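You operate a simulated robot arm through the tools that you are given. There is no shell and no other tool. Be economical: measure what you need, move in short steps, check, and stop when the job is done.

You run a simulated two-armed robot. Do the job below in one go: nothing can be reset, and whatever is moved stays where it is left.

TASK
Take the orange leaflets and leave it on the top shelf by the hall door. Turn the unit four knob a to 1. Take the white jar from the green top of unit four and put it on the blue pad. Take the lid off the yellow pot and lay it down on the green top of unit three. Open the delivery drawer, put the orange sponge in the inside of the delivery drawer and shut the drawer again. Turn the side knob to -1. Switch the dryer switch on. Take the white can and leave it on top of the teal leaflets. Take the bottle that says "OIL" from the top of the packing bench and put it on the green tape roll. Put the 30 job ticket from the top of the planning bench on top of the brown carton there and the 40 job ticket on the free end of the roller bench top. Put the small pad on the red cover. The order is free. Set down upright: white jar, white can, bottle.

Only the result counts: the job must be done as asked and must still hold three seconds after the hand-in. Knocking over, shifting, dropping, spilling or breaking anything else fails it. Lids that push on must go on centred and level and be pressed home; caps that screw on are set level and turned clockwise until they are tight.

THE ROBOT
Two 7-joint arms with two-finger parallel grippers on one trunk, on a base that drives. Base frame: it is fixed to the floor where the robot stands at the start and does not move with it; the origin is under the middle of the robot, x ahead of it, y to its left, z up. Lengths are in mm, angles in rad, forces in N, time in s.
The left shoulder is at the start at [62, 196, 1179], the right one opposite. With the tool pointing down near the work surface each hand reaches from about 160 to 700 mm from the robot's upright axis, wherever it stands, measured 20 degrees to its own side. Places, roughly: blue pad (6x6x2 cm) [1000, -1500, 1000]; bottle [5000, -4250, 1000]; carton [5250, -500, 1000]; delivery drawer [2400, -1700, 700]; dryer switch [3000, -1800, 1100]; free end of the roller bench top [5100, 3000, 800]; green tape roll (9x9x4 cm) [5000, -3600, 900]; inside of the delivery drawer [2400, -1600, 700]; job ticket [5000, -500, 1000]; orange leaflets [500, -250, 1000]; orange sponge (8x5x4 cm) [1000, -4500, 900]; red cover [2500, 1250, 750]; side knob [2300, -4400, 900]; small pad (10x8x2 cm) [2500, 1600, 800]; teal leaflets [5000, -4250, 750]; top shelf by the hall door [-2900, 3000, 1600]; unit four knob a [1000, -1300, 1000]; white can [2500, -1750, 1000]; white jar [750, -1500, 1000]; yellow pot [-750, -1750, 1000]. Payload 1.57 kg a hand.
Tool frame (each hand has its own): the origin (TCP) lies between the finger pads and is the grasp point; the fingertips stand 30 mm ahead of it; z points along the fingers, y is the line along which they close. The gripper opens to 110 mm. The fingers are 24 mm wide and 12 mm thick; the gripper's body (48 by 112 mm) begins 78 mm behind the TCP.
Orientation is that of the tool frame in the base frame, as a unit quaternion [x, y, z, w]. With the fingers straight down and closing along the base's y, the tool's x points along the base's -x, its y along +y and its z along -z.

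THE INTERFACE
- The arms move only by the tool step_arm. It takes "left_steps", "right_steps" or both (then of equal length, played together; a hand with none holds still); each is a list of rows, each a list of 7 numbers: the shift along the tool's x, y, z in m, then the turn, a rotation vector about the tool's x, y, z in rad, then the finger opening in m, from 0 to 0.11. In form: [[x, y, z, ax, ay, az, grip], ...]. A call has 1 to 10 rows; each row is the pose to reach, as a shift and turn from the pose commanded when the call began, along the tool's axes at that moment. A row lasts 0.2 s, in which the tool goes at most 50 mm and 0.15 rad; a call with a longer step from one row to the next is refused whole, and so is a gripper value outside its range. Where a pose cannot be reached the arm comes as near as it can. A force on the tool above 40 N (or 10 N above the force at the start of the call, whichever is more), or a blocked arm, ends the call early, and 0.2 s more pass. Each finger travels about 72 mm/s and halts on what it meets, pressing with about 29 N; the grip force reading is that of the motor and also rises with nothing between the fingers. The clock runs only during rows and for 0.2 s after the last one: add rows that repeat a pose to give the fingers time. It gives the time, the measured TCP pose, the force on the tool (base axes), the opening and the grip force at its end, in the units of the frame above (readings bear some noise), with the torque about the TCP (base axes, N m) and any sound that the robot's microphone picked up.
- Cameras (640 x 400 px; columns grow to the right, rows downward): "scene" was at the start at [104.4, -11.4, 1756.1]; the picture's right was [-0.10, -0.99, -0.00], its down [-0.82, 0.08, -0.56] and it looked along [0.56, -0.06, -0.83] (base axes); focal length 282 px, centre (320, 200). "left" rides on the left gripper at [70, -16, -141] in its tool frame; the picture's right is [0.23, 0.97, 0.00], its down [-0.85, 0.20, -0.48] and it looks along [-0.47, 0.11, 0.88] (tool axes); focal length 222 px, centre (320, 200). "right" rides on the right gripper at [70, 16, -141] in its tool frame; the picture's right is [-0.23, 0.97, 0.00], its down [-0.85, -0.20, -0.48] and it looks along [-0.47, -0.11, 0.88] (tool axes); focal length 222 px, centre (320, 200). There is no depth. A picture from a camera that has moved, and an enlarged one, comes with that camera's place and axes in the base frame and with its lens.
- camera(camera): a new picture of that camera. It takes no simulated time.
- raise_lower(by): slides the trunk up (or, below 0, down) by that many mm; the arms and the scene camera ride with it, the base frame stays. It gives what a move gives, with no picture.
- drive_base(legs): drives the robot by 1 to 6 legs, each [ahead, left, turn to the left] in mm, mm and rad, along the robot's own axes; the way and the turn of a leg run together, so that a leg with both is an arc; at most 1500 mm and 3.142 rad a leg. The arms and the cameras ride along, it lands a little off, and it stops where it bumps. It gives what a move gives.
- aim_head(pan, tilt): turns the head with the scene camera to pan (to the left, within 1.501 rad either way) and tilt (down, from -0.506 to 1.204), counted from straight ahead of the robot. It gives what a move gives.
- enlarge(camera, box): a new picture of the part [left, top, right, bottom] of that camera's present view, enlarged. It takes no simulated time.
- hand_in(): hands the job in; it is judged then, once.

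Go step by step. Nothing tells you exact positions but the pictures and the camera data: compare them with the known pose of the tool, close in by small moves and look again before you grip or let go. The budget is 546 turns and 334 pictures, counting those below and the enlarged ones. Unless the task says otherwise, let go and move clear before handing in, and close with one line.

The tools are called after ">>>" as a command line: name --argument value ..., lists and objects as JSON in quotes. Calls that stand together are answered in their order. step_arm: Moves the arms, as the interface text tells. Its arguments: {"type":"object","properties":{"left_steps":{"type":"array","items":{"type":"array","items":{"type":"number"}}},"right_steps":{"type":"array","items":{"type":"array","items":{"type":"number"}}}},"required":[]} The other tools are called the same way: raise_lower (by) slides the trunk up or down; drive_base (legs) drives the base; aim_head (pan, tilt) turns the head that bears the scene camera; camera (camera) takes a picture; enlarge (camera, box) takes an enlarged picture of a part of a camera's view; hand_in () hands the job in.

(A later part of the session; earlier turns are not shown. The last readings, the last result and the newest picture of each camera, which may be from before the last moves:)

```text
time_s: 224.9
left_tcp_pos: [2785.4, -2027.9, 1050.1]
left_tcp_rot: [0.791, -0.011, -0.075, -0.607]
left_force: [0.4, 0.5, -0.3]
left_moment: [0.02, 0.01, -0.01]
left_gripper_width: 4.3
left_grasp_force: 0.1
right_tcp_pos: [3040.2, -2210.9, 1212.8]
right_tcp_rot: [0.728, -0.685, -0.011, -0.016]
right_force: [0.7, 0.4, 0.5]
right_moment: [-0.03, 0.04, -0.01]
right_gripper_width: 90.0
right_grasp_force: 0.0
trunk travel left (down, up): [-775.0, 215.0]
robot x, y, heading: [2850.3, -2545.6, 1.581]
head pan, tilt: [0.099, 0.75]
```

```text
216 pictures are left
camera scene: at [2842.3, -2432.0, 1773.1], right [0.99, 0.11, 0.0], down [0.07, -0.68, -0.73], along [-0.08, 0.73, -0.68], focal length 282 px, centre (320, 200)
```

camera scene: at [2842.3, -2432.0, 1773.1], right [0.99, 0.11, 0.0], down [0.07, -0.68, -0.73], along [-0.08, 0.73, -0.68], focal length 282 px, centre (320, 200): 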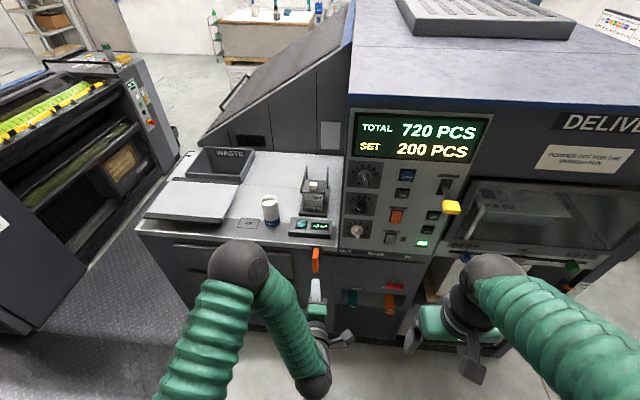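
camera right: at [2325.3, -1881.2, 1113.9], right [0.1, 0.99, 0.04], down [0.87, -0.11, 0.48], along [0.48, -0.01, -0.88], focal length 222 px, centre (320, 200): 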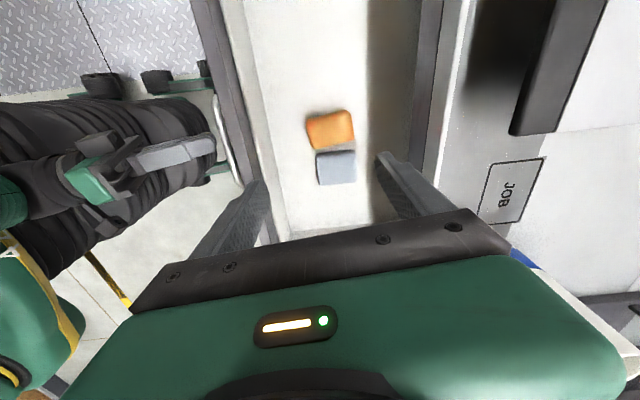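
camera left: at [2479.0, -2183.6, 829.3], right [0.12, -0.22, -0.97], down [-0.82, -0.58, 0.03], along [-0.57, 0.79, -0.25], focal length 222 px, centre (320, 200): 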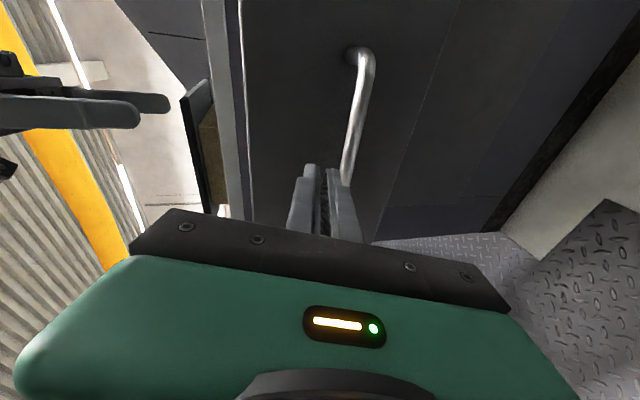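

>>> enlarge --camera "scene" --box '[335, 150, 475, 260]'

>>> enlarge --camera "scene" --box '[375, 200, 435, 250]'

```text
3.64 times, centred on (405, 205) of scene
camera zoom: at [2842.3, -2432.0, 1773.1], right [0.99, 0.11, 0.0], down [0.07, -0.68, -0.73], along [-0.08, 0.73, -0.68], focal length 1024 px, centre (11, 182)
```

zoom: 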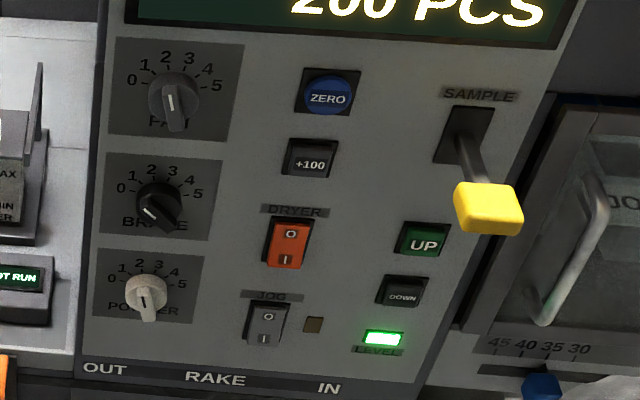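

```text
8.00 times, centred on (405, 225) of scene
camera zoom: at [2842.3, -2432.0, 1773.1], right [0.99, 0.11, 0.0], down [0.07, -0.68, -0.73], along [-0.08, 0.73, -0.68], focal length 2253 px, centre (-360, 0)
```

zoom: 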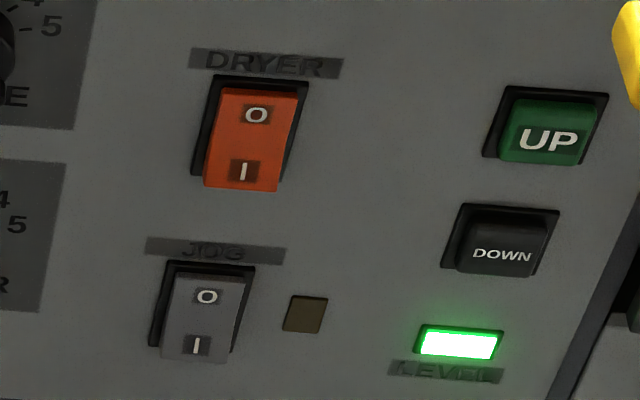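

The DRYER rocker's "I" (lower half) is at about [3021, -1768, 1087]. I shift right so the forward-pointing left hand faces it.

>>> drive_base --legs '[[0, -243, -0.008]]'

>>> aim_head --pan 0.3 --tilt 0.8

>>> camera --camera "left"

>>> enlarge --camera "scene" --box '[200, 100, 440, 300]'

```text
time_s: 226.7
left_tcp_pos: [3023.8, -2027.2, 1050.4]
left_tcp_rot: [0.791, -0.012, -0.069, -0.607]
left_force: [-0.3, 0.3, 0.4]
left_moment: [0.01, -0.01, -0.04]
left_gripper_width: 4.0
left_grasp_force: 0.1
right_tcp_pos: [3275.8, -2210.2, 1214.2]
right_tcp_rot: [0.724, -0.689, -0.009, -0.018]
right_force: [0.2, -0.3, -0.1]
right_moment: [-0.02, -0.02, 0.0]
right_gripper_width: 90.2
right_grasp_force: 0.0
trunk travel left (down, up): [-775.0, 215.0]
robot x, y, heading: [3087.3, -2541.2, 1.572]
head pan, tilt: [0.099, 0.75]
```

```text
time_s: 227.4
left_tcp_pos: [3027.4, -2027.7, 1049.3]
left_tcp_rot: [0.791, -0.015, -0.072, -0.607]
left_force: [0.7, 0.9, -0.3]
left_moment: [-0.03, 0.01, -0.01]
left_gripper_width: 4.1
left_grasp_force: 0.1
right_tcp_pos: [3279.9, -2211.2, 1214.1]
right_tcp_rot: [0.725, -0.688, -0.01, -0.018]
right_force: [0.0, 0.4, 0.0]
right_moment: [-0.03, 0.0, 0.05]
right_gripper_width: 90.0
right_grasp_force: 0.0
trunk travel left (down, up): [-775.0, 215.0]
robot x, y, heading: [3088.9, -2543.5, 1.568]
head pan, tilt: [0.3, 0.799]
```

```text
213 pictures are left
camera left: at [3110.5, -2153.8, 1092.2], right [0.12, -0.24, -0.96], down [-0.82, -0.57, 0.04], along [-0.56, 0.79, -0.26], focal length 222 px, centre (320, 200)
```

left: 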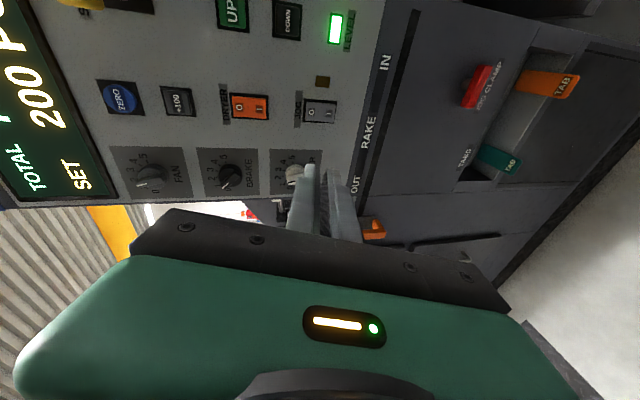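

```text
2.00 times, centred on (320, 200) of scene
camera zoom: at [3067.5, -2436.4, 1769.2], right [0.96, 0.29, 0.0], down [0.21, -0.69, -0.7], along [-0.21, 0.67, -0.72], focal length 563 px, centre (320, 200)
```

zoom: 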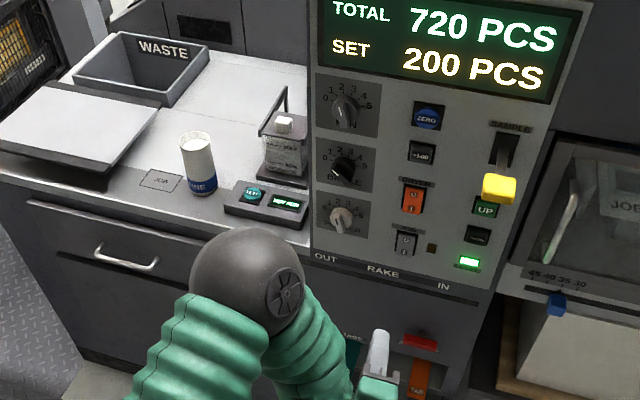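

>>> step_arm --left_steps '[[0.0006, -0.022, 0.04, 0, 0, 0, 0.0], [0.0012, -0.045, 0.08, 0, 0, 0, 0.0], [0.002, -0.067, 0.12, 0, 0, 0, 0.0], [0.0025, -0.089, 0.16, 0, 0, 0, 0.0]]'

>>> camera --camera "left"

>>> enlarge --camera "scene" --box '[280, 130, 420, 250]'

```text
time_s: 228.4
left_tcp_pos: [3022.8, -1849.6, 1094.9]
left_tcp_rot: [0.792, -0.014, -0.072, -0.607]
left_force: [0.3, 0.5, 0.2]
left_moment: [-0.02, -0.02, 0.0]
left_gripper_width: 0.1
left_grasp_force: 21.4
right_tcp_pos: [3280.3, -2210.1, 1213.8]
right_tcp_rot: [0.725, -0.689, -0.011, -0.016]
right_force: [0.3, -0.4, 0.4]
right_moment: [0.0, 0.01, 0.01]
right_gripper_width: 90.0
right_grasp_force: 0.1
trunk travel left (down, up): [-775.0, 215.0]
robot x, y, heading: [3091.3, -2540.3, 1.571]
head pan, tilt: [0.3, 0.799]
```

```text
211 pictures are left
camera left: at [3106.0, -1976.1, 1137.6], right [0.12, -0.24, -0.96], down [-0.82, -0.57, 0.04], along [-0.56, 0.79, -0.27], focal length 222 px, centre (320, 200)
```

left: 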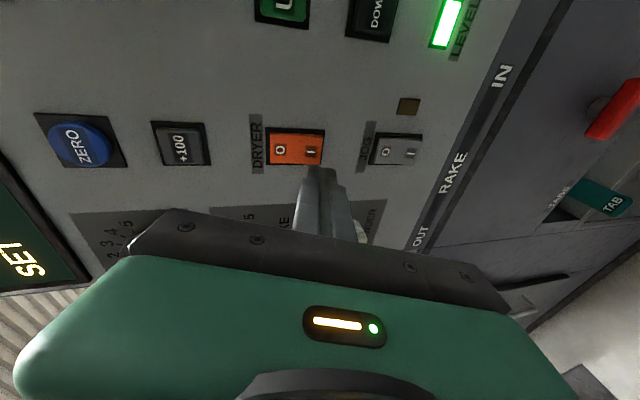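

```text
3.33 times, centred on (350, 190) of scene
camera zoom: at [3066.3, -2434.7, 1769.0], right [0.96, 0.29, 0.0], down [0.21, -0.69, -0.7], along [-0.21, 0.66, -0.72], focal length 939 px, centre (220, 233)
```

zoom: 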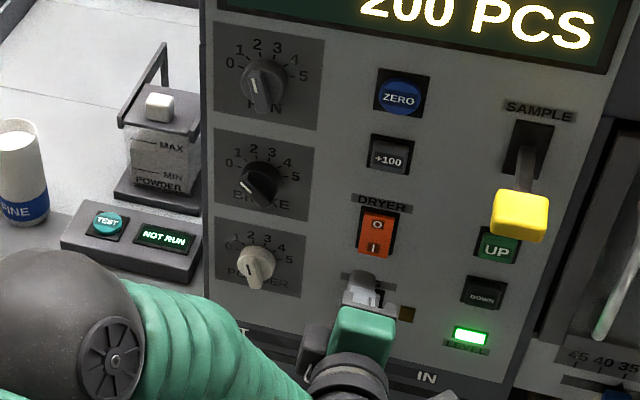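

>>> step_arm --left_steps '[[0.0025, -0.009, 0.036, 0, 0, 0, 0.0], [0.003, -0.0105, 0.046, 0, 0, 0, 0.0], [0.0034, -0.0125, 0.053, 0, 0, 0, 0.0]]'

>>> enlarge --camera "left" --box '[220, 80, 440, 230]'

```text
time_s: 229.4
left_tcp_pos: [3024.8, -1804.7, 1090.8]
left_tcp_rot: [0.793, -0.015, -0.07, -0.605]
left_force: [-5.5, -23.3, 5.4]
left_moment: [0.21, -0.07, -0.1]
left_gripper_width: 0.2
left_grasp_force: 21.5
right_tcp_pos: [3278.6, -2216.9, 1216.3]
right_tcp_rot: [0.725, -0.688, -0.013, -0.019]
right_force: [-0.3, 0.6, -0.2]
right_moment: [-0.01, -0.01, -0.02]
right_gripper_width: 89.8
right_grasp_force: 0.2
trunk travel left (down, up): [-775.0, 215.0]
robot x, y, heading: [3087.8, -2544.7, 1.568]
head pan, tilt: [0.3, 0.799]
heard: click
stopped in row 3 (left hand): the force on the tool passed its limit at 44 N (the readings are from after the stop); the commanded pose is now the measured one
```

```text
2.67 times, centred on (330, 155) of left
camera zoom: at [3107.0, -1931.9, 1134.6], right [0.12, -0.25, -0.96], down [-0.82, -0.57, 0.04], along [-0.55, 0.79, -0.27], focal length 592 px, centre (293, 320)
```

zoom: 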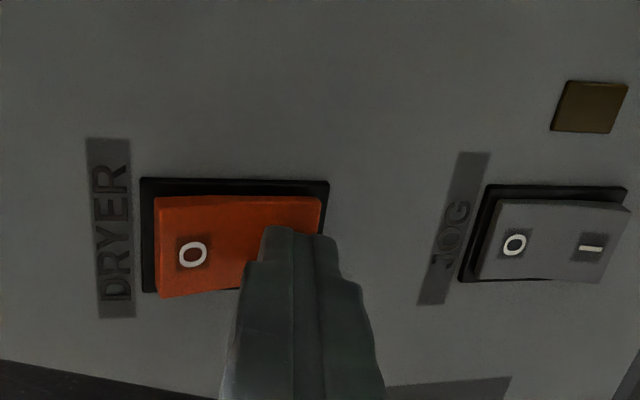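

A click; O now stands out. I withdraw and verify.

>>> step_arm --left_steps '[[-0.0025, 0.009, -0.036, 0, 0, 0, 0.0], [-0.005, 0.02, -0.078, 0, 0, 0, 0.0], [-0.008, 0.03, -0.12, 0, 0, 0, 0.0], [-0.011, 0.04, -0.16, 0, 0, 0, 0.0]]'

>>> enlarge --camera "scene" --box '[280, 130, 420, 250]'

```text
time_s: 230.4
left_tcp_pos: [3024.9, -1964.4, 1090.9]
left_tcp_rot: [0.795, -0.016, -0.07, -0.602]
left_force: [0.1, 0.4, -0.3]
left_moment: [-0.01, -0.02, 0.03]
left_gripper_width: 0.0
left_grasp_force: 21.1
right_tcp_pos: [3280.9, -2211.1, 1212.8]
right_tcp_rot: [0.725, -0.689, -0.012, -0.017]
right_force: [-0.9, 0.0, 0.6]
right_moment: [-0.01, 0.0, 0.0]
right_gripper_width: 90.2
right_grasp_force: 0.1
trunk travel left (down, up): [-775.0, 215.0]
robot x, y, heading: [3090.9, -2543.9, 1.572]
head pan, tilt: [0.3, 0.799]
```

```text
3.33 times, centred on (350, 190) of scene
camera zoom: at [3067.2, -2436.0, 1769.0], right [0.96, 0.29, 0.0], down [0.21, -0.69, -0.7], along [-0.21, 0.66, -0.72], focal length 939 px, centre (220, 233)
```

zoom: 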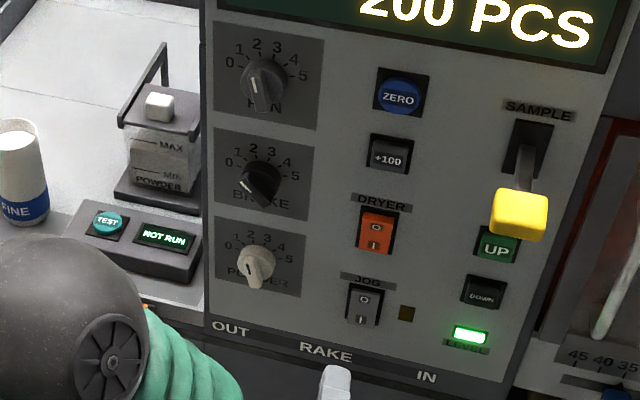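

Dryer is on (the glow shows). I restore the left hand to pointing down and go for the white can with the right hand.

>>> step_arm --left_steps '[[0, 0, -0.01, 0, 0, 0.15, 0.03], [0, 0, -0.02, 0, 0, 0.3, 0.05], [0, 0, -0.03, 0, 0, 0.45, 0.06], [0, 0, -0.03, 0, 0, 0.6, 0.06], [0, 0, -0.03, 0, 0, 0.75, 0.06], [0, 0, -0.03, 0, 0, 0.9, 0.06], [0, 0, -0.03, 0, 0, 1.05, 0.06], [0, 0, -0.03, 0, 0, 1.2, 0.06], [0, 0, -0.03, 0, 0, 1.35, 0.06], [0, 0, -0.03, 0, 0, 1.5, 0.06]]'

>>> step_arm --left_steps '[[0, 0, 0, 0, 0.15, 0, 0.06], [0, 0, 0, 0, 0.3, 0, 0.06], [0, 0, 0, 0, 0.45, 0, 0.06], [0, 0, 0, 0, 0.6, 0, 0.06], [0, 0, 0, 0, 0.75, 0, 0.06], [0, 0, 0, 0, 0.9, 0, 0.06], [0, 0, 0, 0, 1.05, 0, 0.06], [0, 0, 0, 0, 1.2, 0, 0.06], [0, 0, 0, 0, 1.3, 0, 0.06]]'

>>> drive_base --legs '[[0, 680, 0]]'

>>> aim_head --pan -0.2 --tilt 0.75

>>> camera --camera "scene"

```text
time_s: 232.6
left_tcp_pos: [3027.0, -1993.3, 1100.7]
left_tcp_rot: [0.57, -0.554, -0.463, -0.392]
left_force: [-0.2, -0.4, -0.7]
left_moment: [0.04, 0.03, 0.0]
left_gripper_width: 60.2
left_grasp_force: 0.1
right_tcp_pos: [3281.7, -2212.9, 1212.9]
right_tcp_rot: [0.724, -0.689, -0.011, -0.017]
right_force: [0.4, 0.3, 0.5]
right_moment: [0.01, 0.01, 0.01]
right_gripper_width: 90.2
right_grasp_force: 0.0
trunk travel left (down, up): [-775.0, 215.0]
robot x, y, heading: [3091.8, -2543.7, 1.571]
head pan, tilt: [0.3, 0.799]
```

```text
time_s: 234.6
left_tcp_pos: [3027.1, -1991.8, 1100.1]
left_tcp_rot: [0.734, -0.678, -0.021, 0.022]
left_force: [0.5, 0.1, -0.3]
left_moment: [-0.01, 0.0, 0.0]
left_gripper_width: 59.8
left_grasp_force: 0.1
right_tcp_pos: [3280.6, -2210.8, 1213.4]
right_tcp_rot: [0.725, -0.689, -0.011, -0.017]
right_force: [0.1, 0.3, -0.2]
right_moment: [0.01, 0.03, 0.01]
right_gripper_width: 90.0
right_grasp_force: 0.1
trunk travel left (down, up): [-775.0, 215.0]
robot x, y, heading: [3091.3, -2546.9, 1.572]
head pan, tilt: [0.3, 0.799]
```

```text
time_s: 238.3
left_tcp_pos: [2355.8, -1994.3, 1101.1]
left_tcp_rot: [0.735, -0.677, -0.024, 0.023]
left_force: [0.3, -0.3, 0.2]
left_moment: [0.02, 0.03, -0.02]
left_gripper_width: 60.1
left_grasp_force: 0.0
right_tcp_pos: [2609.9, -2211.0, 1212.6]
right_tcp_rot: [0.726, -0.688, -0.014, -0.016]
right_force: [0.6, 0.1, -1.6]
right_moment: [0.0, 0.04, 0.02]
right_gripper_width: 89.9
right_grasp_force: 0.1
trunk travel left (down, up): [-775.0, 215.0]
robot x, y, heading: [2416.3, -2545.5, 1.575]
head pan, tilt: [0.3, 0.799]
```

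```text
time_s: 239.3
left_tcp_pos: [2353.8, -1995.0, 1101.4]
left_tcp_rot: [0.734, -0.678, -0.024, 0.022]
left_force: [-0.8, 0.5, -0.9]
left_moment: [-0.03, 0.0, -0.02]
left_gripper_width: 60.2
left_grasp_force: 0.2
right_tcp_pos: [2607.1, -2213.3, 1214.1]
right_tcp_rot: [0.726, -0.687, -0.012, -0.017]
right_force: [0.8, 0.6, 0.1]
right_moment: [0.01, 0.02, 0.06]
right_gripper_width: 90.2
right_grasp_force: 0.0
trunk travel left (down, up): [-775.0, 215.0]
robot x, y, heading: [2412.9, -2544.2, 1.569]
head pan, tilt: [-0.201, 0.75]
```

```text
207 pictures are left
camera scene: at [2436.0, -2433.1, 1773.1], right [0.98, -0.2, 0.0], down [-0.14, -0.67, -0.73], along [0.14, 0.72, -0.68], focal length 282 px, centre (320, 200)
```

scene: 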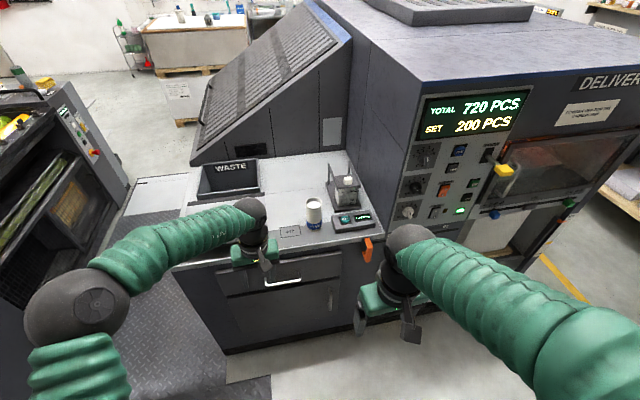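

>>> step_arm --left_steps '[[0.03, 0, -0.03, 0, 0, 0, 0.06], [0.06, 0, -0.06, 0, 0, 0, 0.06], [0.09, 0, -0.09, 0, 0, 0, 0.06], [0.12, 0, -0.12, 0, 0, 0, 0.06]]' --right_steps '[[0, 0.01, 0, 0, 0, 0, 0.1], [0, 0.02, 0, 0, 0, 0, 0.1], [0, 0.03, 0, 0, 0, 0, 0.1], [0, 0.04, 0, 0, 0, 0, 0.1]]'

>>> drive_base --legs '[[330, 0, 0]]'

>>> camera --camera "right"

>>> camera --camera "scene"

```text
time_s: 240.3
left_tcp_pos: [2369.2, -2116.1, 1221.5]
left_tcp_rot: [0.734, -0.678, -0.024, 0.022]
left_force: [0.6, -0.7, 0.1]
left_moment: [-0.01, 0.0, 0.0]
left_gripper_width: 60.0
left_grasp_force: 0.1
right_tcp_pos: [2565.1, -2216.3, 1213.5]
right_tcp_rot: [0.726, -0.688, -0.012, -0.018]
right_force: [-0.4, 0.4, -0.6]
right_moment: [0.02, -0.04, 0.0]
right_gripper_width: 99.7
right_grasp_force: 0.1
trunk travel left (down, up): [-775.0, 215.0]
robot x, y, heading: [2416.0, -2545.6, 1.571]
head pan, tilt: [-0.201, 0.75]
```

```text
time_s: 242.4
left_tcp_pos: [2369.4, -1795.1, 1221.6]
left_tcp_rot: [0.734, -0.678, -0.023, 0.022]
left_force: [0.1, 0.3, 0.1]
left_moment: [0.0, 0.0, -0.03]
left_gripper_width: 60.0
left_grasp_force: 0.0
right_tcp_pos: [2564.1, -1897.1, 1214.5]
right_tcp_rot: [0.725, -0.688, -0.013, -0.019]
right_force: [-0.5, 0.0, -0.6]
right_moment: [-0.01, 0.02, -0.02]
right_gripper_width: 99.9
right_grasp_force: 0.1
trunk travel left (down, up): [-775.0, 215.0]
robot x, y, heading: [2416.0, -2220.8, 1.574]
head pan, tilt: [-0.201, 0.75]
```

```text
206 pictures are left
camera right: at [2550.6, -1973.5, 1351.9], right [-0.98, 0.18, 0.0], down [0.15, 0.84, 0.52], along [0.09, 0.51, -0.86], focal length 222 px, centre (320, 200)
```

right: 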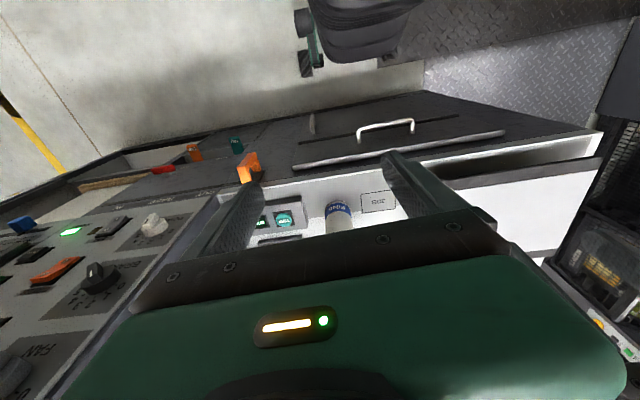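

```text
205 pictures are left
camera scene: at [2431.7, -2115.7, 1773.5], right [0.98, -0.2, 0.0], down [-0.14, -0.67, -0.73], along [0.15, 0.72, -0.68], focal length 282 px, centre (320, 200)
```

scene: 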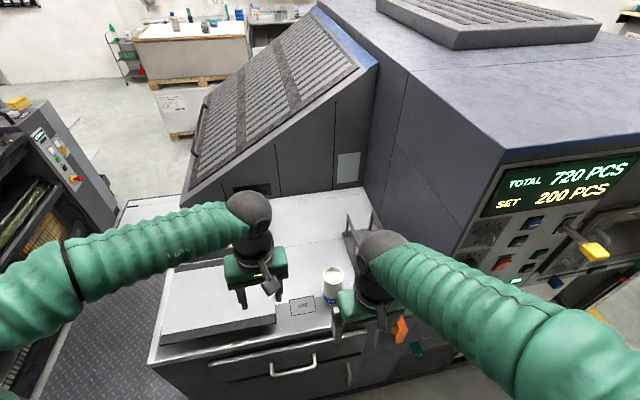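

White can at about [2560, -1663], 900 to 1027 high. I bring the right hand above it.

>>> step_arm --right_steps '[[-0.04, -0.001, 0.0, 0, 0.02, 0, 0.085], [-0.08, -0.002, 0.0, 0, 0.045, 0, 0.085], [-0.12, -0.003, 0.0, 0, 0.045, 0, 0.085], [-0.16, -0.004, 0.01, 0, 0.045, 0, 0.085], [-0.2, -0.006, 0.02, 0, 0.045, 0, 0.085], [-0.225, -0.007, 0.05, 0, 0.045, 0, 0.085]]'

>>> camera --camera "right"

>>> enlarge --camera "scene" --box '[270, 200, 430, 320]'

```text
time_s: 243.8
left_tcp_pos: [2369.6, -1791.3, 1220.2]
left_tcp_rot: [0.734, -0.679, -0.022, 0.021]
left_force: [-0.4, 0.1, -0.2]
left_moment: [0.0, -0.03, 0.03]
left_gripper_width: 60.0
left_grasp_force: 0.2
right_tcp_pos: [2561.3, -1666.0, 1171.0]
right_tcp_rot: [0.725, -0.688, 0.005, -0.003]
right_force: [-0.3, 0.2, 0.5]
right_moment: [-0.03, 0.0, -0.05]
right_gripper_width: 84.7
right_grasp_force: 0.0
trunk travel left (down, up): [-775.0, 215.0]
robot x, y, heading: [2415.5, -2220.6, 1.573]
head pan, tilt: [-0.201, 0.75]
```

```text
204 pictures are left
camera right: at [2546.8, -1736.3, 1312.2], right [-0.98, 0.18, -0.01], down [0.15, 0.87, 0.48], along [0.09, 0.47, -0.88], focal length 222 px, centre (320, 200)
```

right: 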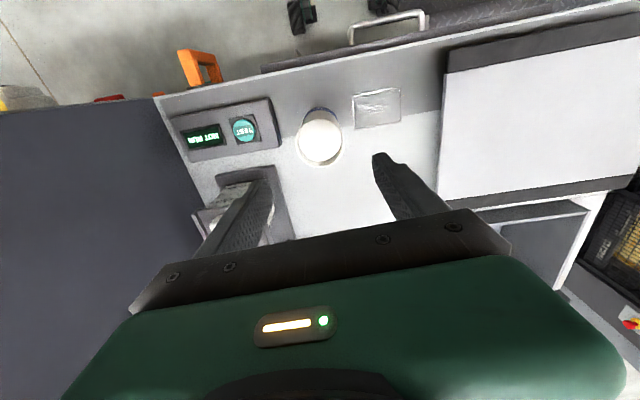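

```text
3.33 times, centred on (350, 260) of scene
camera zoom: at [2432.0, -2107.2, 1772.9], right [0.98, -0.2, 0.0], down [-0.14, -0.67, -0.73], along [0.15, 0.71, -0.68], focal length 939 px, centre (220, 0)
```

zoom: 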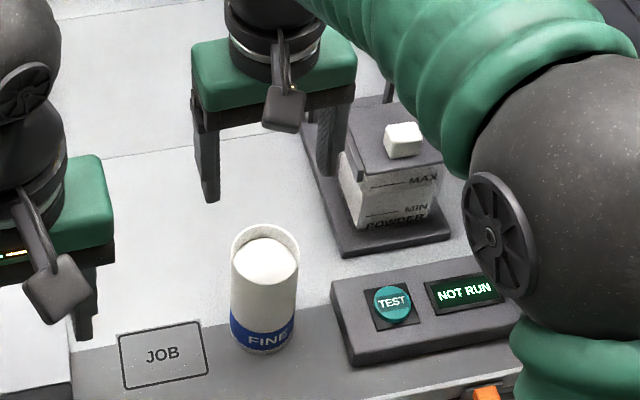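

>>> step_arm --right_steps '[[0, 0, 0.045, 0, 0, 0, 0.095], [0, 0, 0.09, 0, 0, 0, 0.095]]'

>>> camera --camera "right"

>>> enlarge --camera "scene" --box '[270, 200, 430, 320]'

```text
time_s: 244.4
left_tcp_pos: [2369.1, -1789.7, 1219.5]
left_tcp_rot: [0.734, -0.679, -0.022, 0.023]
left_force: [-0.5, 0.3, 0.5]
left_moment: [0.01, -0.01, 0.01]
left_gripper_width: 60.1
left_grasp_force: 0.1
right_tcp_pos: [2563.6, -1665.6, 1079.7]
right_tcp_rot: [0.725, -0.689, 0.005, -0.003]
right_force: [0.4, 0.8, -0.5]
right_moment: [-0.01, -0.01, 0.01]
right_gripper_width: 95.2
right_grasp_force: 0.1
trunk travel left (down, up): [-775.0, 215.0]
robot x, y, heading: [2412.3, -2223.8, 1.579]
head pan, tilt: [-0.201, 0.75]
```

```text
202 pictures are left
camera right: at [2548.9, -1735.3, 1221.8], right [-0.98, 0.18, -0.01], down [0.15, 0.87, 0.48], along [0.09, 0.47, -0.88], focal length 222 px, centre (320, 200)
```

right: 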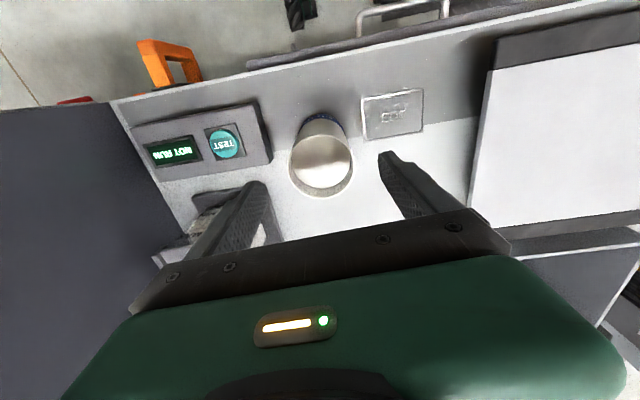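

```text
3.33 times, centred on (350, 260) of scene
camera zoom: at [2432.0, -2105.9, 1772.8], right [0.98, -0.2, 0.0], down [-0.14, -0.67, -0.73], along [0.15, 0.71, -0.69], focal length 939 px, centre (220, 0)
```

zoom: 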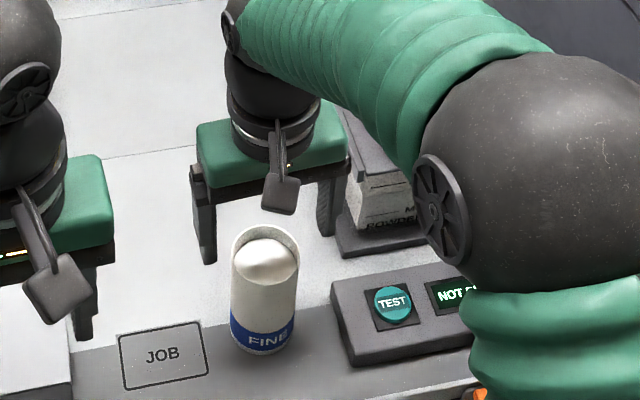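

>>> step_arm --right_steps '[[0, 0, 0.04, 0, 0, 0, 0.095], [0, 0, 0.075, 0, 0, 0, 0.095], [0, 0, 0.095, 0, 0, 0, 0.095]]'

>>> enlarge --camera "scene" --box '[270, 200, 430, 320]'

>>> camera --camera "right"

```text
time_s: 245.2
left_tcp_pos: [2370.2, -1792.6, 1221.8]
left_tcp_rot: [0.734, -0.678, -0.023, 0.022]
left_force: [0.9, 1.0, -0.1]
left_moment: [0.02, -0.02, 0.0]
left_gripper_width: 59.8
left_grasp_force: 0.1
right_tcp_pos: [2563.1, -1670.0, 987.2]
right_tcp_rot: [0.725, -0.689, 0.005, -0.001]
right_force: [0.6, 0.5, -0.2]
right_moment: [0.0, -0.03, -0.01]
right_gripper_width: 95.2
right_grasp_force: 0.1
trunk travel left (down, up): [-775.0, 215.0]
robot x, y, heading: [2412.2, -2222.7, 1.572]
head pan, tilt: [-0.201, 0.75]
```

```text
3.33 times, centred on (350, 260) of scene
camera zoom: at [2432.1, -2109.1, 1773.0], right [0.98, -0.2, 0.0], down [-0.14, -0.67, -0.73], along [0.15, 0.71, -0.68], focal length 939 px, centre (220, 0)
```

zoom: 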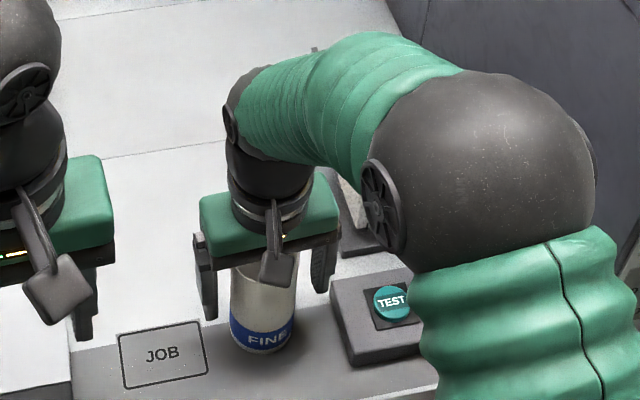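

```text
199 pictures are left
camera right: at [2549.7, -1739.2, 1128.8], right [-0.98, 0.18, -0.01], down [0.15, 0.87, 0.48], along [0.09, 0.47, -0.88], focal length 222 px, centre (320, 200)
```

right: 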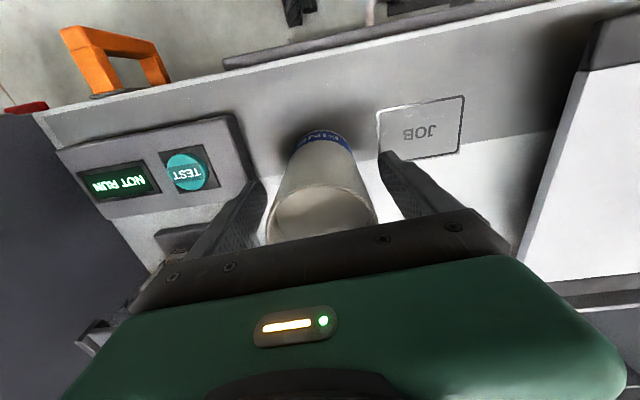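

>>> step_arm --right_steps '[[0, 0, 0, 0, 0, 0, 0.08], [0, 0, 0, 0, 0, 0, 0.065], [0, 0, 0, 0, 0, 0, 0.055], [0, 0, 0, 0, 0, 0, 0.05], [0, 0, 0, 0, 0, 0, 0.05]]'

>>> step_arm --right_steps '[[0, 0, -0.02, 0, 0, 0, 0.05], [0, 0, -0.05, 0, 0, 0, 0.05], [0, 0, -0.09, 0, 0, 0, 0.05], [0, 0, -0.13, 0, 0, 0, 0.05], [0, 0, -0.17, 0, 0, 0, 0.05], [0.03, 0, -0.2, 0, 0, 0, 0.05], [0.07, 0, -0.22, 0, 0, 0, 0.05], [0.11, 0, -0.22, 0, 0, 0, 0.05], [0.15, 0, -0.22, 0, 0, 0, 0.05]]'

>>> camera --camera "scene"

```text
time_s: 246.4
left_tcp_pos: [2368.9, -1792.9, 1220.5]
left_tcp_rot: [0.734, -0.678, -0.022, 0.022]
left_force: [0.0, 0.1, -0.8]
left_moment: [0.01, 0.03, -0.01]
left_gripper_width: 60.1
left_grasp_force: 0.0
right_tcp_pos: [2563.5, -1669.3, 988.6]
right_tcp_rot: [0.724, -0.689, 0.004, -0.001]
right_force: [0.2, 0.5, 0.3]
right_moment: [-0.04, -0.02, 0.01]
right_gripper_width: 61.2
right_grasp_force: 28.8
trunk travel left (down, up): [-775.0, 215.0]
robot x, y, heading: [2412.0, -2224.1, 1.57]
head pan, tilt: [-0.201, 0.75]
```

```text
time_s: 248.4
left_tcp_pos: [2369.1, -1795.3, 1222.0]
left_tcp_rot: [0.734, -0.679, -0.023, 0.021]
left_force: [-0.2, -0.5, -0.1]
left_moment: [0.06, 0.03, -0.01]
left_gripper_width: 60.2
left_grasp_force: 0.1
right_tcp_pos: [2570.4, -1817.3, 1208.4]
right_tcp_rot: [0.725, -0.689, 0.004, -0.004]
right_force: [-0.4, 0.4, -0.8]
right_moment: [0.03, 0.02, -0.01]
right_gripper_width: 61.3
right_grasp_force: 29.1
trunk travel left (down, up): [-775.0, 215.0]
robot x, y, heading: [2415.0, -2217.9, 1.57]
head pan, tilt: [-0.201, 0.75]
```

```text
198 pictures are left
camera scene: at [2432.2, -2113.3, 1773.3], right [0.98, -0.2, 0.0], down [-0.14, -0.67, -0.73], along [0.15, 0.72, -0.68], focal length 282 px, centre (320, 200)
```

scene: 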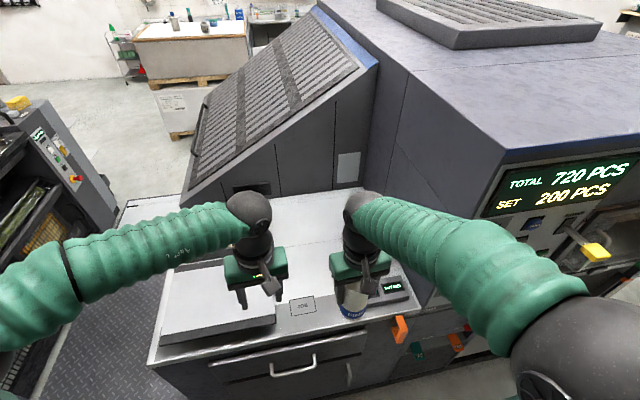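

Can held (its base is 88 mm below the TCP). I back off and turn east to look for the packing bench.

>>> drive_base --legs '[[-850, 0, 0], [0, 0, -1.571]]'

>>> aim_head --pan 0 --tilt 0.35

>>> camera --camera "scene"

```text
time_s: 256.7
left_tcp_pos: [2837.1, -3031.1, 1220.6]
left_tcp_rot: [-0.045, 0.998, 0.032, 0.0]
left_force: [0.1, 0.6, -0.6]
left_moment: [0.01, 0.0, -0.01]
left_gripper_width: 59.7
left_grasp_force: 0.1
right_tcp_pos: [2817.6, -3231.6, 1207.5]
right_tcp_rot: [-0.031, 0.999, -0.005, -0.002]
right_force: [-0.1, 0.0, -1.5]
right_moment: [0.03, 0.02, 0.0]
right_gripper_width: 61.3
right_grasp_force: 29.6
trunk travel left (down, up): [-775.0, 215.0]
robot x, y, heading: [2409.2, -3085.4, 0.01]
head pan, tilt: [-0.201, 0.75]
```

```text
time_s: 257.6
left_tcp_pos: [2836.5, -3032.2, 1220.9]
left_tcp_rot: [-0.045, 0.998, 0.032, 0.001]
left_force: [-0.6, -0.6, 0.6]
left_moment: [0.03, 0.01, -0.01]
left_gripper_width: 60.2
left_grasp_force: 0.1
right_tcp_pos: [2815.8, -3232.4, 1208.6]
right_tcp_rot: [-0.033, 0.999, -0.005, -0.001]
right_force: [0.0, -0.6, -1.5]
right_moment: [0.01, 0.03, 0.0]
right_gripper_width: 61.2
right_grasp_force: 28.7
trunk travel left (down, up): [-775.0, 215.0]
robot x, y, heading: [2410.5, -3081.5, 0.006]
head pan, tilt: [0.0, 0.351]
```

```text
197 pictures are left
camera scene: at [2535.9, -3083.5, 1808.6], right [0.01, -1.0, 0.0], down [-0.35, 0.0, -0.94], along [0.94, 0.01, -0.35], focal length 282 px, centre (320, 200)
```

scene: 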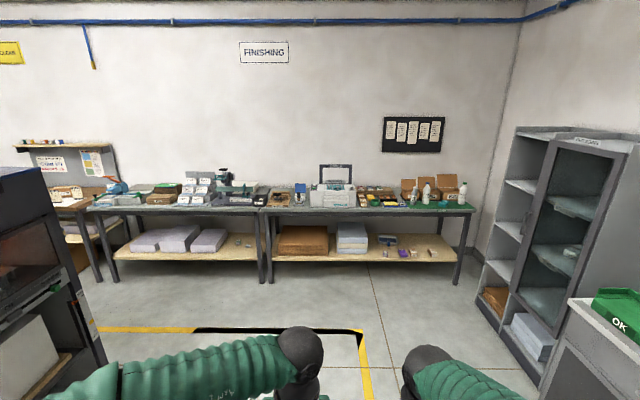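

>>> enlarge --camera "scene" --box '[240, 150, 500, 290]'

>>> enlarge --camera "scene" --box '[60, 150, 320, 290]'

```text
2.46 times, centred on (370, 220) of scene
camera zoom: at [2535.9, -3083.5, 1808.6], right [0.01, -1.0, 0.0], down [-0.35, 0.0, -0.94], along [0.94, 0.01, -0.35], focal length 693 px, centre (197, 151)
```

zoom: 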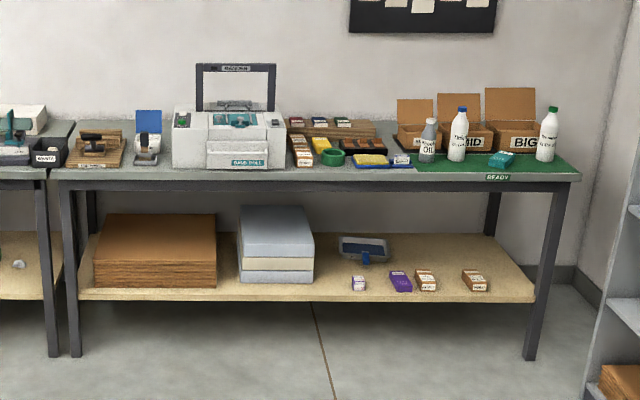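

```text
2.46 times, centred on (190, 220) of scene
camera zoom: at [2535.9, -3083.5, 1808.6], right [0.01, -1.0, 0.0], down [-0.35, 0.0, -0.94], along [0.94, 0.01, -0.35], focal length 693 px, centre (640, 151)
```

zoom: 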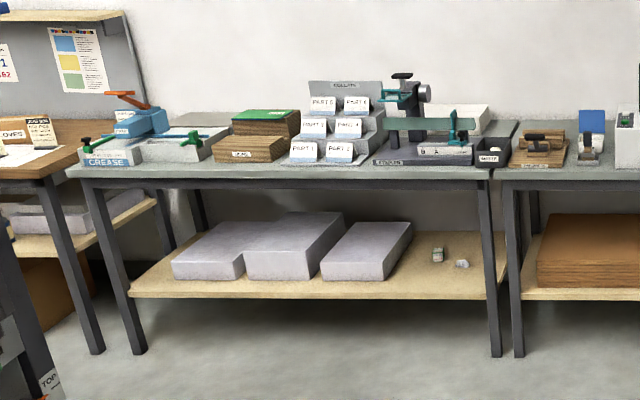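

The packing bench (top z ≈ 780, front x ≈ 4945) holds the OIL bottle, green tape roll and a teal pack near [5200, -4300]. I drive near it.

>>> drive_base --legs '[[1200, -250, 0], [800, -640, 0]]'

>>> aim_head --pan -0.25 --tilt 0.7

>>> camera --camera "scene"

```text
time_s: 268.7
left_tcp_pos: [4845.5, -3879.8, 1221.4]
left_tcp_rot: [-0.05, 0.998, 0.032, 0.002]
left_force: [0.2, 0.6, -0.3]
left_moment: [0.0, 0.0, -0.04]
left_gripper_width: 60.2
left_grasp_force: 0.1
right_tcp_pos: [4827.7, -4082.0, 1208.4]
right_tcp_rot: [-0.036, 0.999, -0.005, -0.001]
right_force: [-0.1, 0.4, -1.8]
right_moment: [-0.01, 0.02, 0.01]
right_gripper_width: 61.4
right_grasp_force: 28.7
trunk travel left (down, up): [-775.0, 215.0]
robot x, y, heading: [4419.4, -3937.2, 0.019]
head pan, tilt: [0.0, 0.351]
```

```text
time_s: 269.5
left_tcp_pos: [4845.4, -3881.7, 1220.1]
left_tcp_rot: [-0.05, 0.998, 0.032, 0.001]
left_force: [-0.6, -0.5, 0.3]
left_moment: [-0.01, 0.03, 0.01]
left_gripper_width: 59.9
left_grasp_force: 0.0
right_tcp_pos: [4826.1, -4082.2, 1210.4]
right_tcp_rot: [-0.038, 0.999, -0.005, -0.001]
right_force: [-0.2, 0.4, -1.9]
right_moment: [-0.02, 0.03, -0.05]
right_gripper_width: 61.2
right_grasp_force: 28.9
trunk travel left (down, up): [-775.0, 215.0]
robot x, y, heading: [4419.3, -3938.2, 0.02]
head pan, tilt: [-0.25, 0.7]
```

```text
194 pictures are left
camera scene: at [4536.0, -3958.1, 1777.4], right [-0.23, -0.97, 0.0], down [-0.63, 0.15, -0.76], along [0.74, -0.17, -0.65], focal length 282 px, centre (320, 200)
```

scene: 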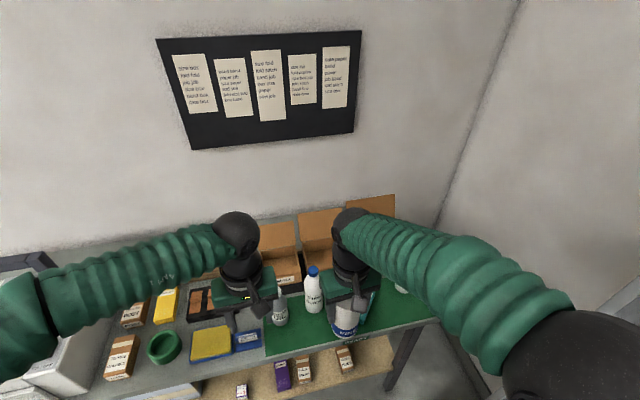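

>>> raise_lower --by -150

>>> camera --camera "right"

>>> enlarge --camera "scene" --box '[100, 160, 460, 360]'

```text
time_s: 271.3
left_tcp_pos: [4844.6, -3882.0, 1070.0]
left_tcp_rot: [-0.049, 0.998, 0.032, 0.0]
left_force: [-0.1, -0.2, 0.0]
left_moment: [-0.02, -0.02, -0.03]
left_gripper_width: 59.8
left_grasp_force: 0.0
right_tcp_pos: [4825.1, -4082.5, 1059.1]
right_tcp_rot: [-0.037, 0.999, -0.004, 0.0]
right_force: [-0.1, -0.7, -1.3]
right_moment: [0.03, -0.02, 0.04]
right_gripper_width: 61.4
right_grasp_force: 28.7
trunk travel left (down, up): [-625.0, 365.0]
robot x, y, heading: [4417.9, -3936.8, 0.023]
head pan, tilt: [-0.25, 0.7]
```

```text
193 pictures are left
camera right: at [4755.2, -4070.6, 1200.4], right [0.16, 0.99, -0.01], down [0.87, -0.13, 0.48], along [0.47, -0.08, -0.88], focal length 222 px, centre (320, 200)
```

right: 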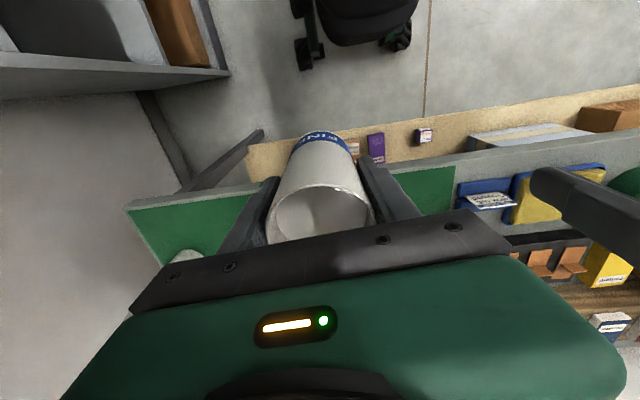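

```text
1.78 times, centred on (280, 260) of scene
camera zoom: at [4535.3, -3958.3, 1627.4], right [-0.23, -0.97, 0.0], down [-0.63, 0.15, -0.76], along [0.74, -0.17, -0.65], focal length 501 px, centre (391, 93)
```

zoom: 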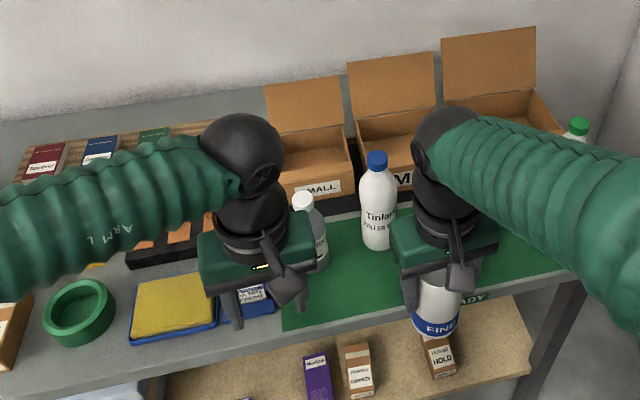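

>>> camera --camera "left"

>>> aim_head --pan -0.55 --tilt 0.6

>>> camera --camera "scene"

```text
191 pictures are left
camera left: at [4776.0, -3913.4, 1211.0], right [-0.32, 0.94, 0.06], down [0.83, 0.25, 0.5], along [0.45, 0.21, -0.87], focal length 222 px, centre (320, 200)
```

left: 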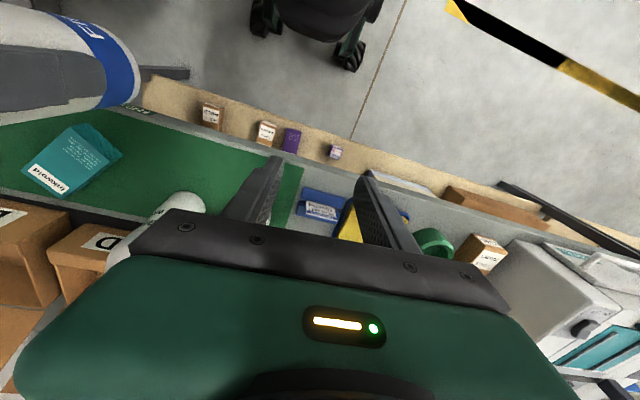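

```text
time_s: 272.1
left_tcp_pos: [4845.8, -3881.1, 1071.1]
left_tcp_rot: [-0.049, 0.998, 0.031, 0.001]
left_force: [0.2, 0.1, -0.5]
left_moment: [0.04, 0.01, 0.03]
left_gripper_width: 59.8
left_grasp_force: 0.1
right_tcp_pos: [4825.7, -4082.1, 1058.5]
right_tcp_rot: [-0.037, 0.999, -0.004, -0.001]
right_force: [-0.2, 0.2, -1.0]
right_moment: [0.03, 0.02, 0.01]
right_gripper_width: 61.4
right_grasp_force: 29.1
trunk travel left (down, up): [-625.0, 365.0]
robot x, y, heading: [4418.6, -3933.6, 0.023]
head pan, tilt: [-0.55, 0.6]
```

```text
190 pictures are left
camera scene: at [4529.0, -3983.6, 1635.9], right [-0.5, -0.86, 0.0], down [-0.49, 0.28, -0.82], along [0.71, -0.42, -0.57], focal length 282 px, centre (320, 200)
```

scene: 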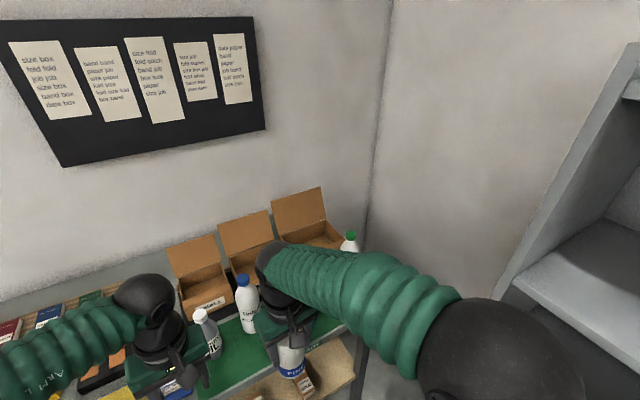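

The teal pack (label at one end, lying diagonally) is centred near [5002, -4212], top ≈ 870; bench top ≈ 843. I drive 80 mm closer, then move the can over it, skirting the bottle at [5028, -4047].

>>> drive_base --legs '[[80, 0, -0.02]]'

>>> step_arm --right_steps '[[0, -0.04, 0, 0, 0, 0, 0.05], [0, -0.08, 0, 0, 0, 0, 0.05], [0, -0.12, 0, 0, 0, 0, 0.05], [-0.01, -0.135, 0, 0, 0, 0, 0.05], [-0.04, -0.135, 0.0, 0, 0, 0, 0.05]]'

>>> camera --camera "scene"

>>> camera --camera "right"

```text
time_s: 273.1
left_tcp_pos: [4925.3, -3888.6, 1070.9]
left_tcp_rot: [-0.04, 0.999, 0.031, 0.002]
left_force: [-0.7, 1.1, -1.4]
left_moment: [0.01, 0.02, 0.02]
left_gripper_width: 60.0
left_grasp_force: 0.0
right_tcp_pos: [4902.9, -4088.6, 1059.3]
right_tcp_rot: [-0.027, 1.0, -0.006, -0.001]
right_force: [0.6, -0.3, -1.3]
right_moment: [0.01, 0.03, -0.01]
right_gripper_width: 61.4
right_grasp_force: 28.5
trunk travel left (down, up): [-625.0, 365.0]
robot x, y, heading: [4500.0, -3935.5, 0.001]
head pan, tilt: [-0.55, 0.6]
```

```text
time_s: 274.3
left_tcp_pos: [4929.3, -3890.2, 1069.6]
left_tcp_rot: [-0.04, 0.999, 0.032, 0.0]
left_force: [0.5, 0.3, -0.4]
left_moment: [0.03, 0.02, 0.0]
left_gripper_width: 60.1
left_grasp_force: 0.1
right_tcp_pos: [4955.4, -4222.9, 1061.0]
right_tcp_rot: [-0.027, 1.0, -0.005, -0.003]
right_force: [0.0, -0.3, -2.0]
right_moment: [-0.01, 0.03, -0.01]
right_gripper_width: 61.3
right_grasp_force: 29.0
trunk travel left (down, up): [-625.0, 365.0]
robot x, y, heading: [4499.3, -3936.4, 0.0]
head pan, tilt: [-0.55, 0.6]
```

```text
189 pictures are left
camera scene: at [4612.1, -3984.7, 1635.8], right [-0.52, -0.85, 0.0], down [-0.49, 0.29, -0.82], along [0.7, -0.43, -0.57], focal length 282 px, centre (320, 200)
```

scene: 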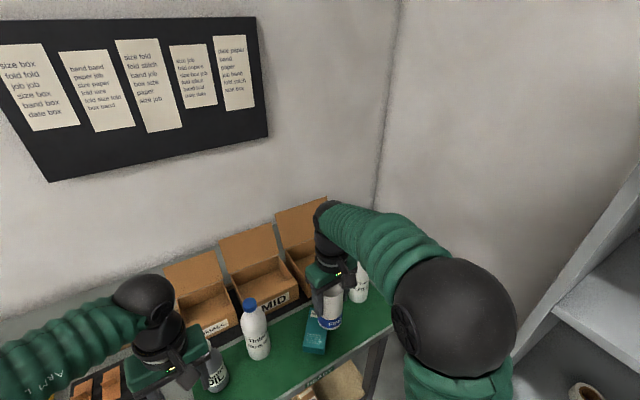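

```text
188 pictures are left
camera right: at [4884.2, -4209.6, 1202.0], right [0.17, 0.98, -0.01], down [0.87, -0.15, 0.48], along [0.47, -0.09, -0.88], focal length 222 px, centre (320, 200)
```

right: 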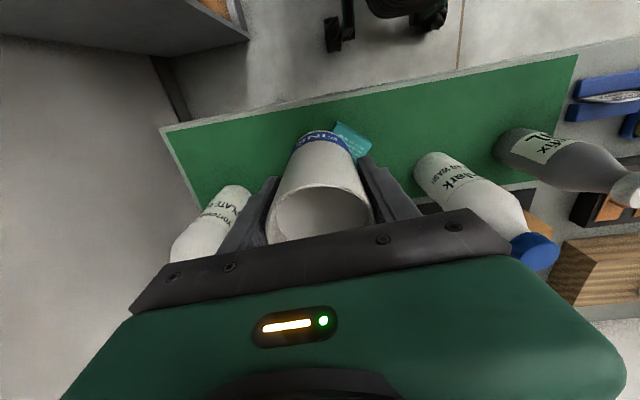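

>>> enlarge --camera "scene" --box '[240, 260, 400, 380]'

>>> camera --camera "left"

```text
3.33 times, centred on (320, 320) of scene
camera zoom: at [4612.1, -3984.7, 1635.8], right [-0.52, -0.85, 0.0], down [-0.49, 0.29, -0.82], along [0.7, -0.43, -0.57], focal length 939 px, centre (320, -200)
```

zoom: 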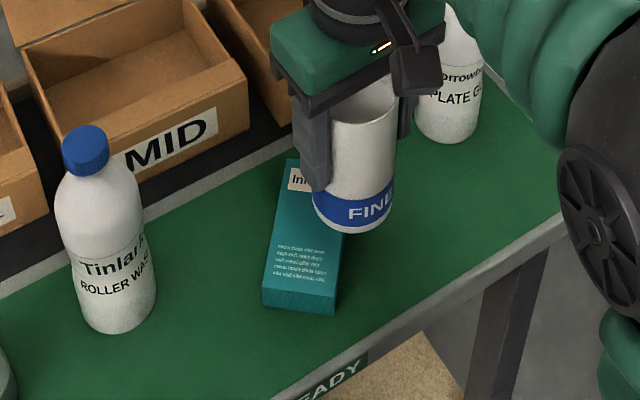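

```text
186 pictures are left
camera left: at [4859.9, -3919.2, 1210.2], right [-0.31, 0.95, 0.06], down [0.84, 0.24, 0.49], along [0.45, 0.2, -0.87], focal length 222 px, centre (320, 200)
```

left: 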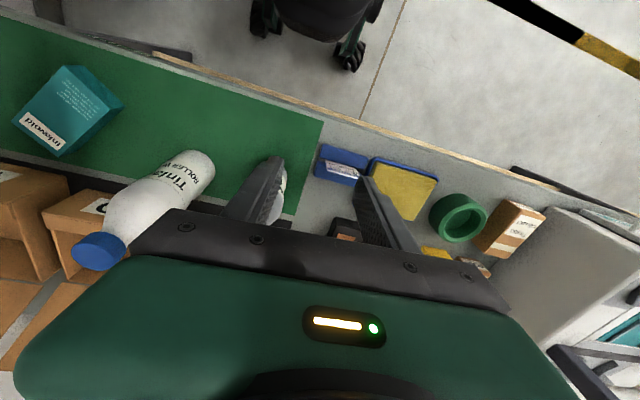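

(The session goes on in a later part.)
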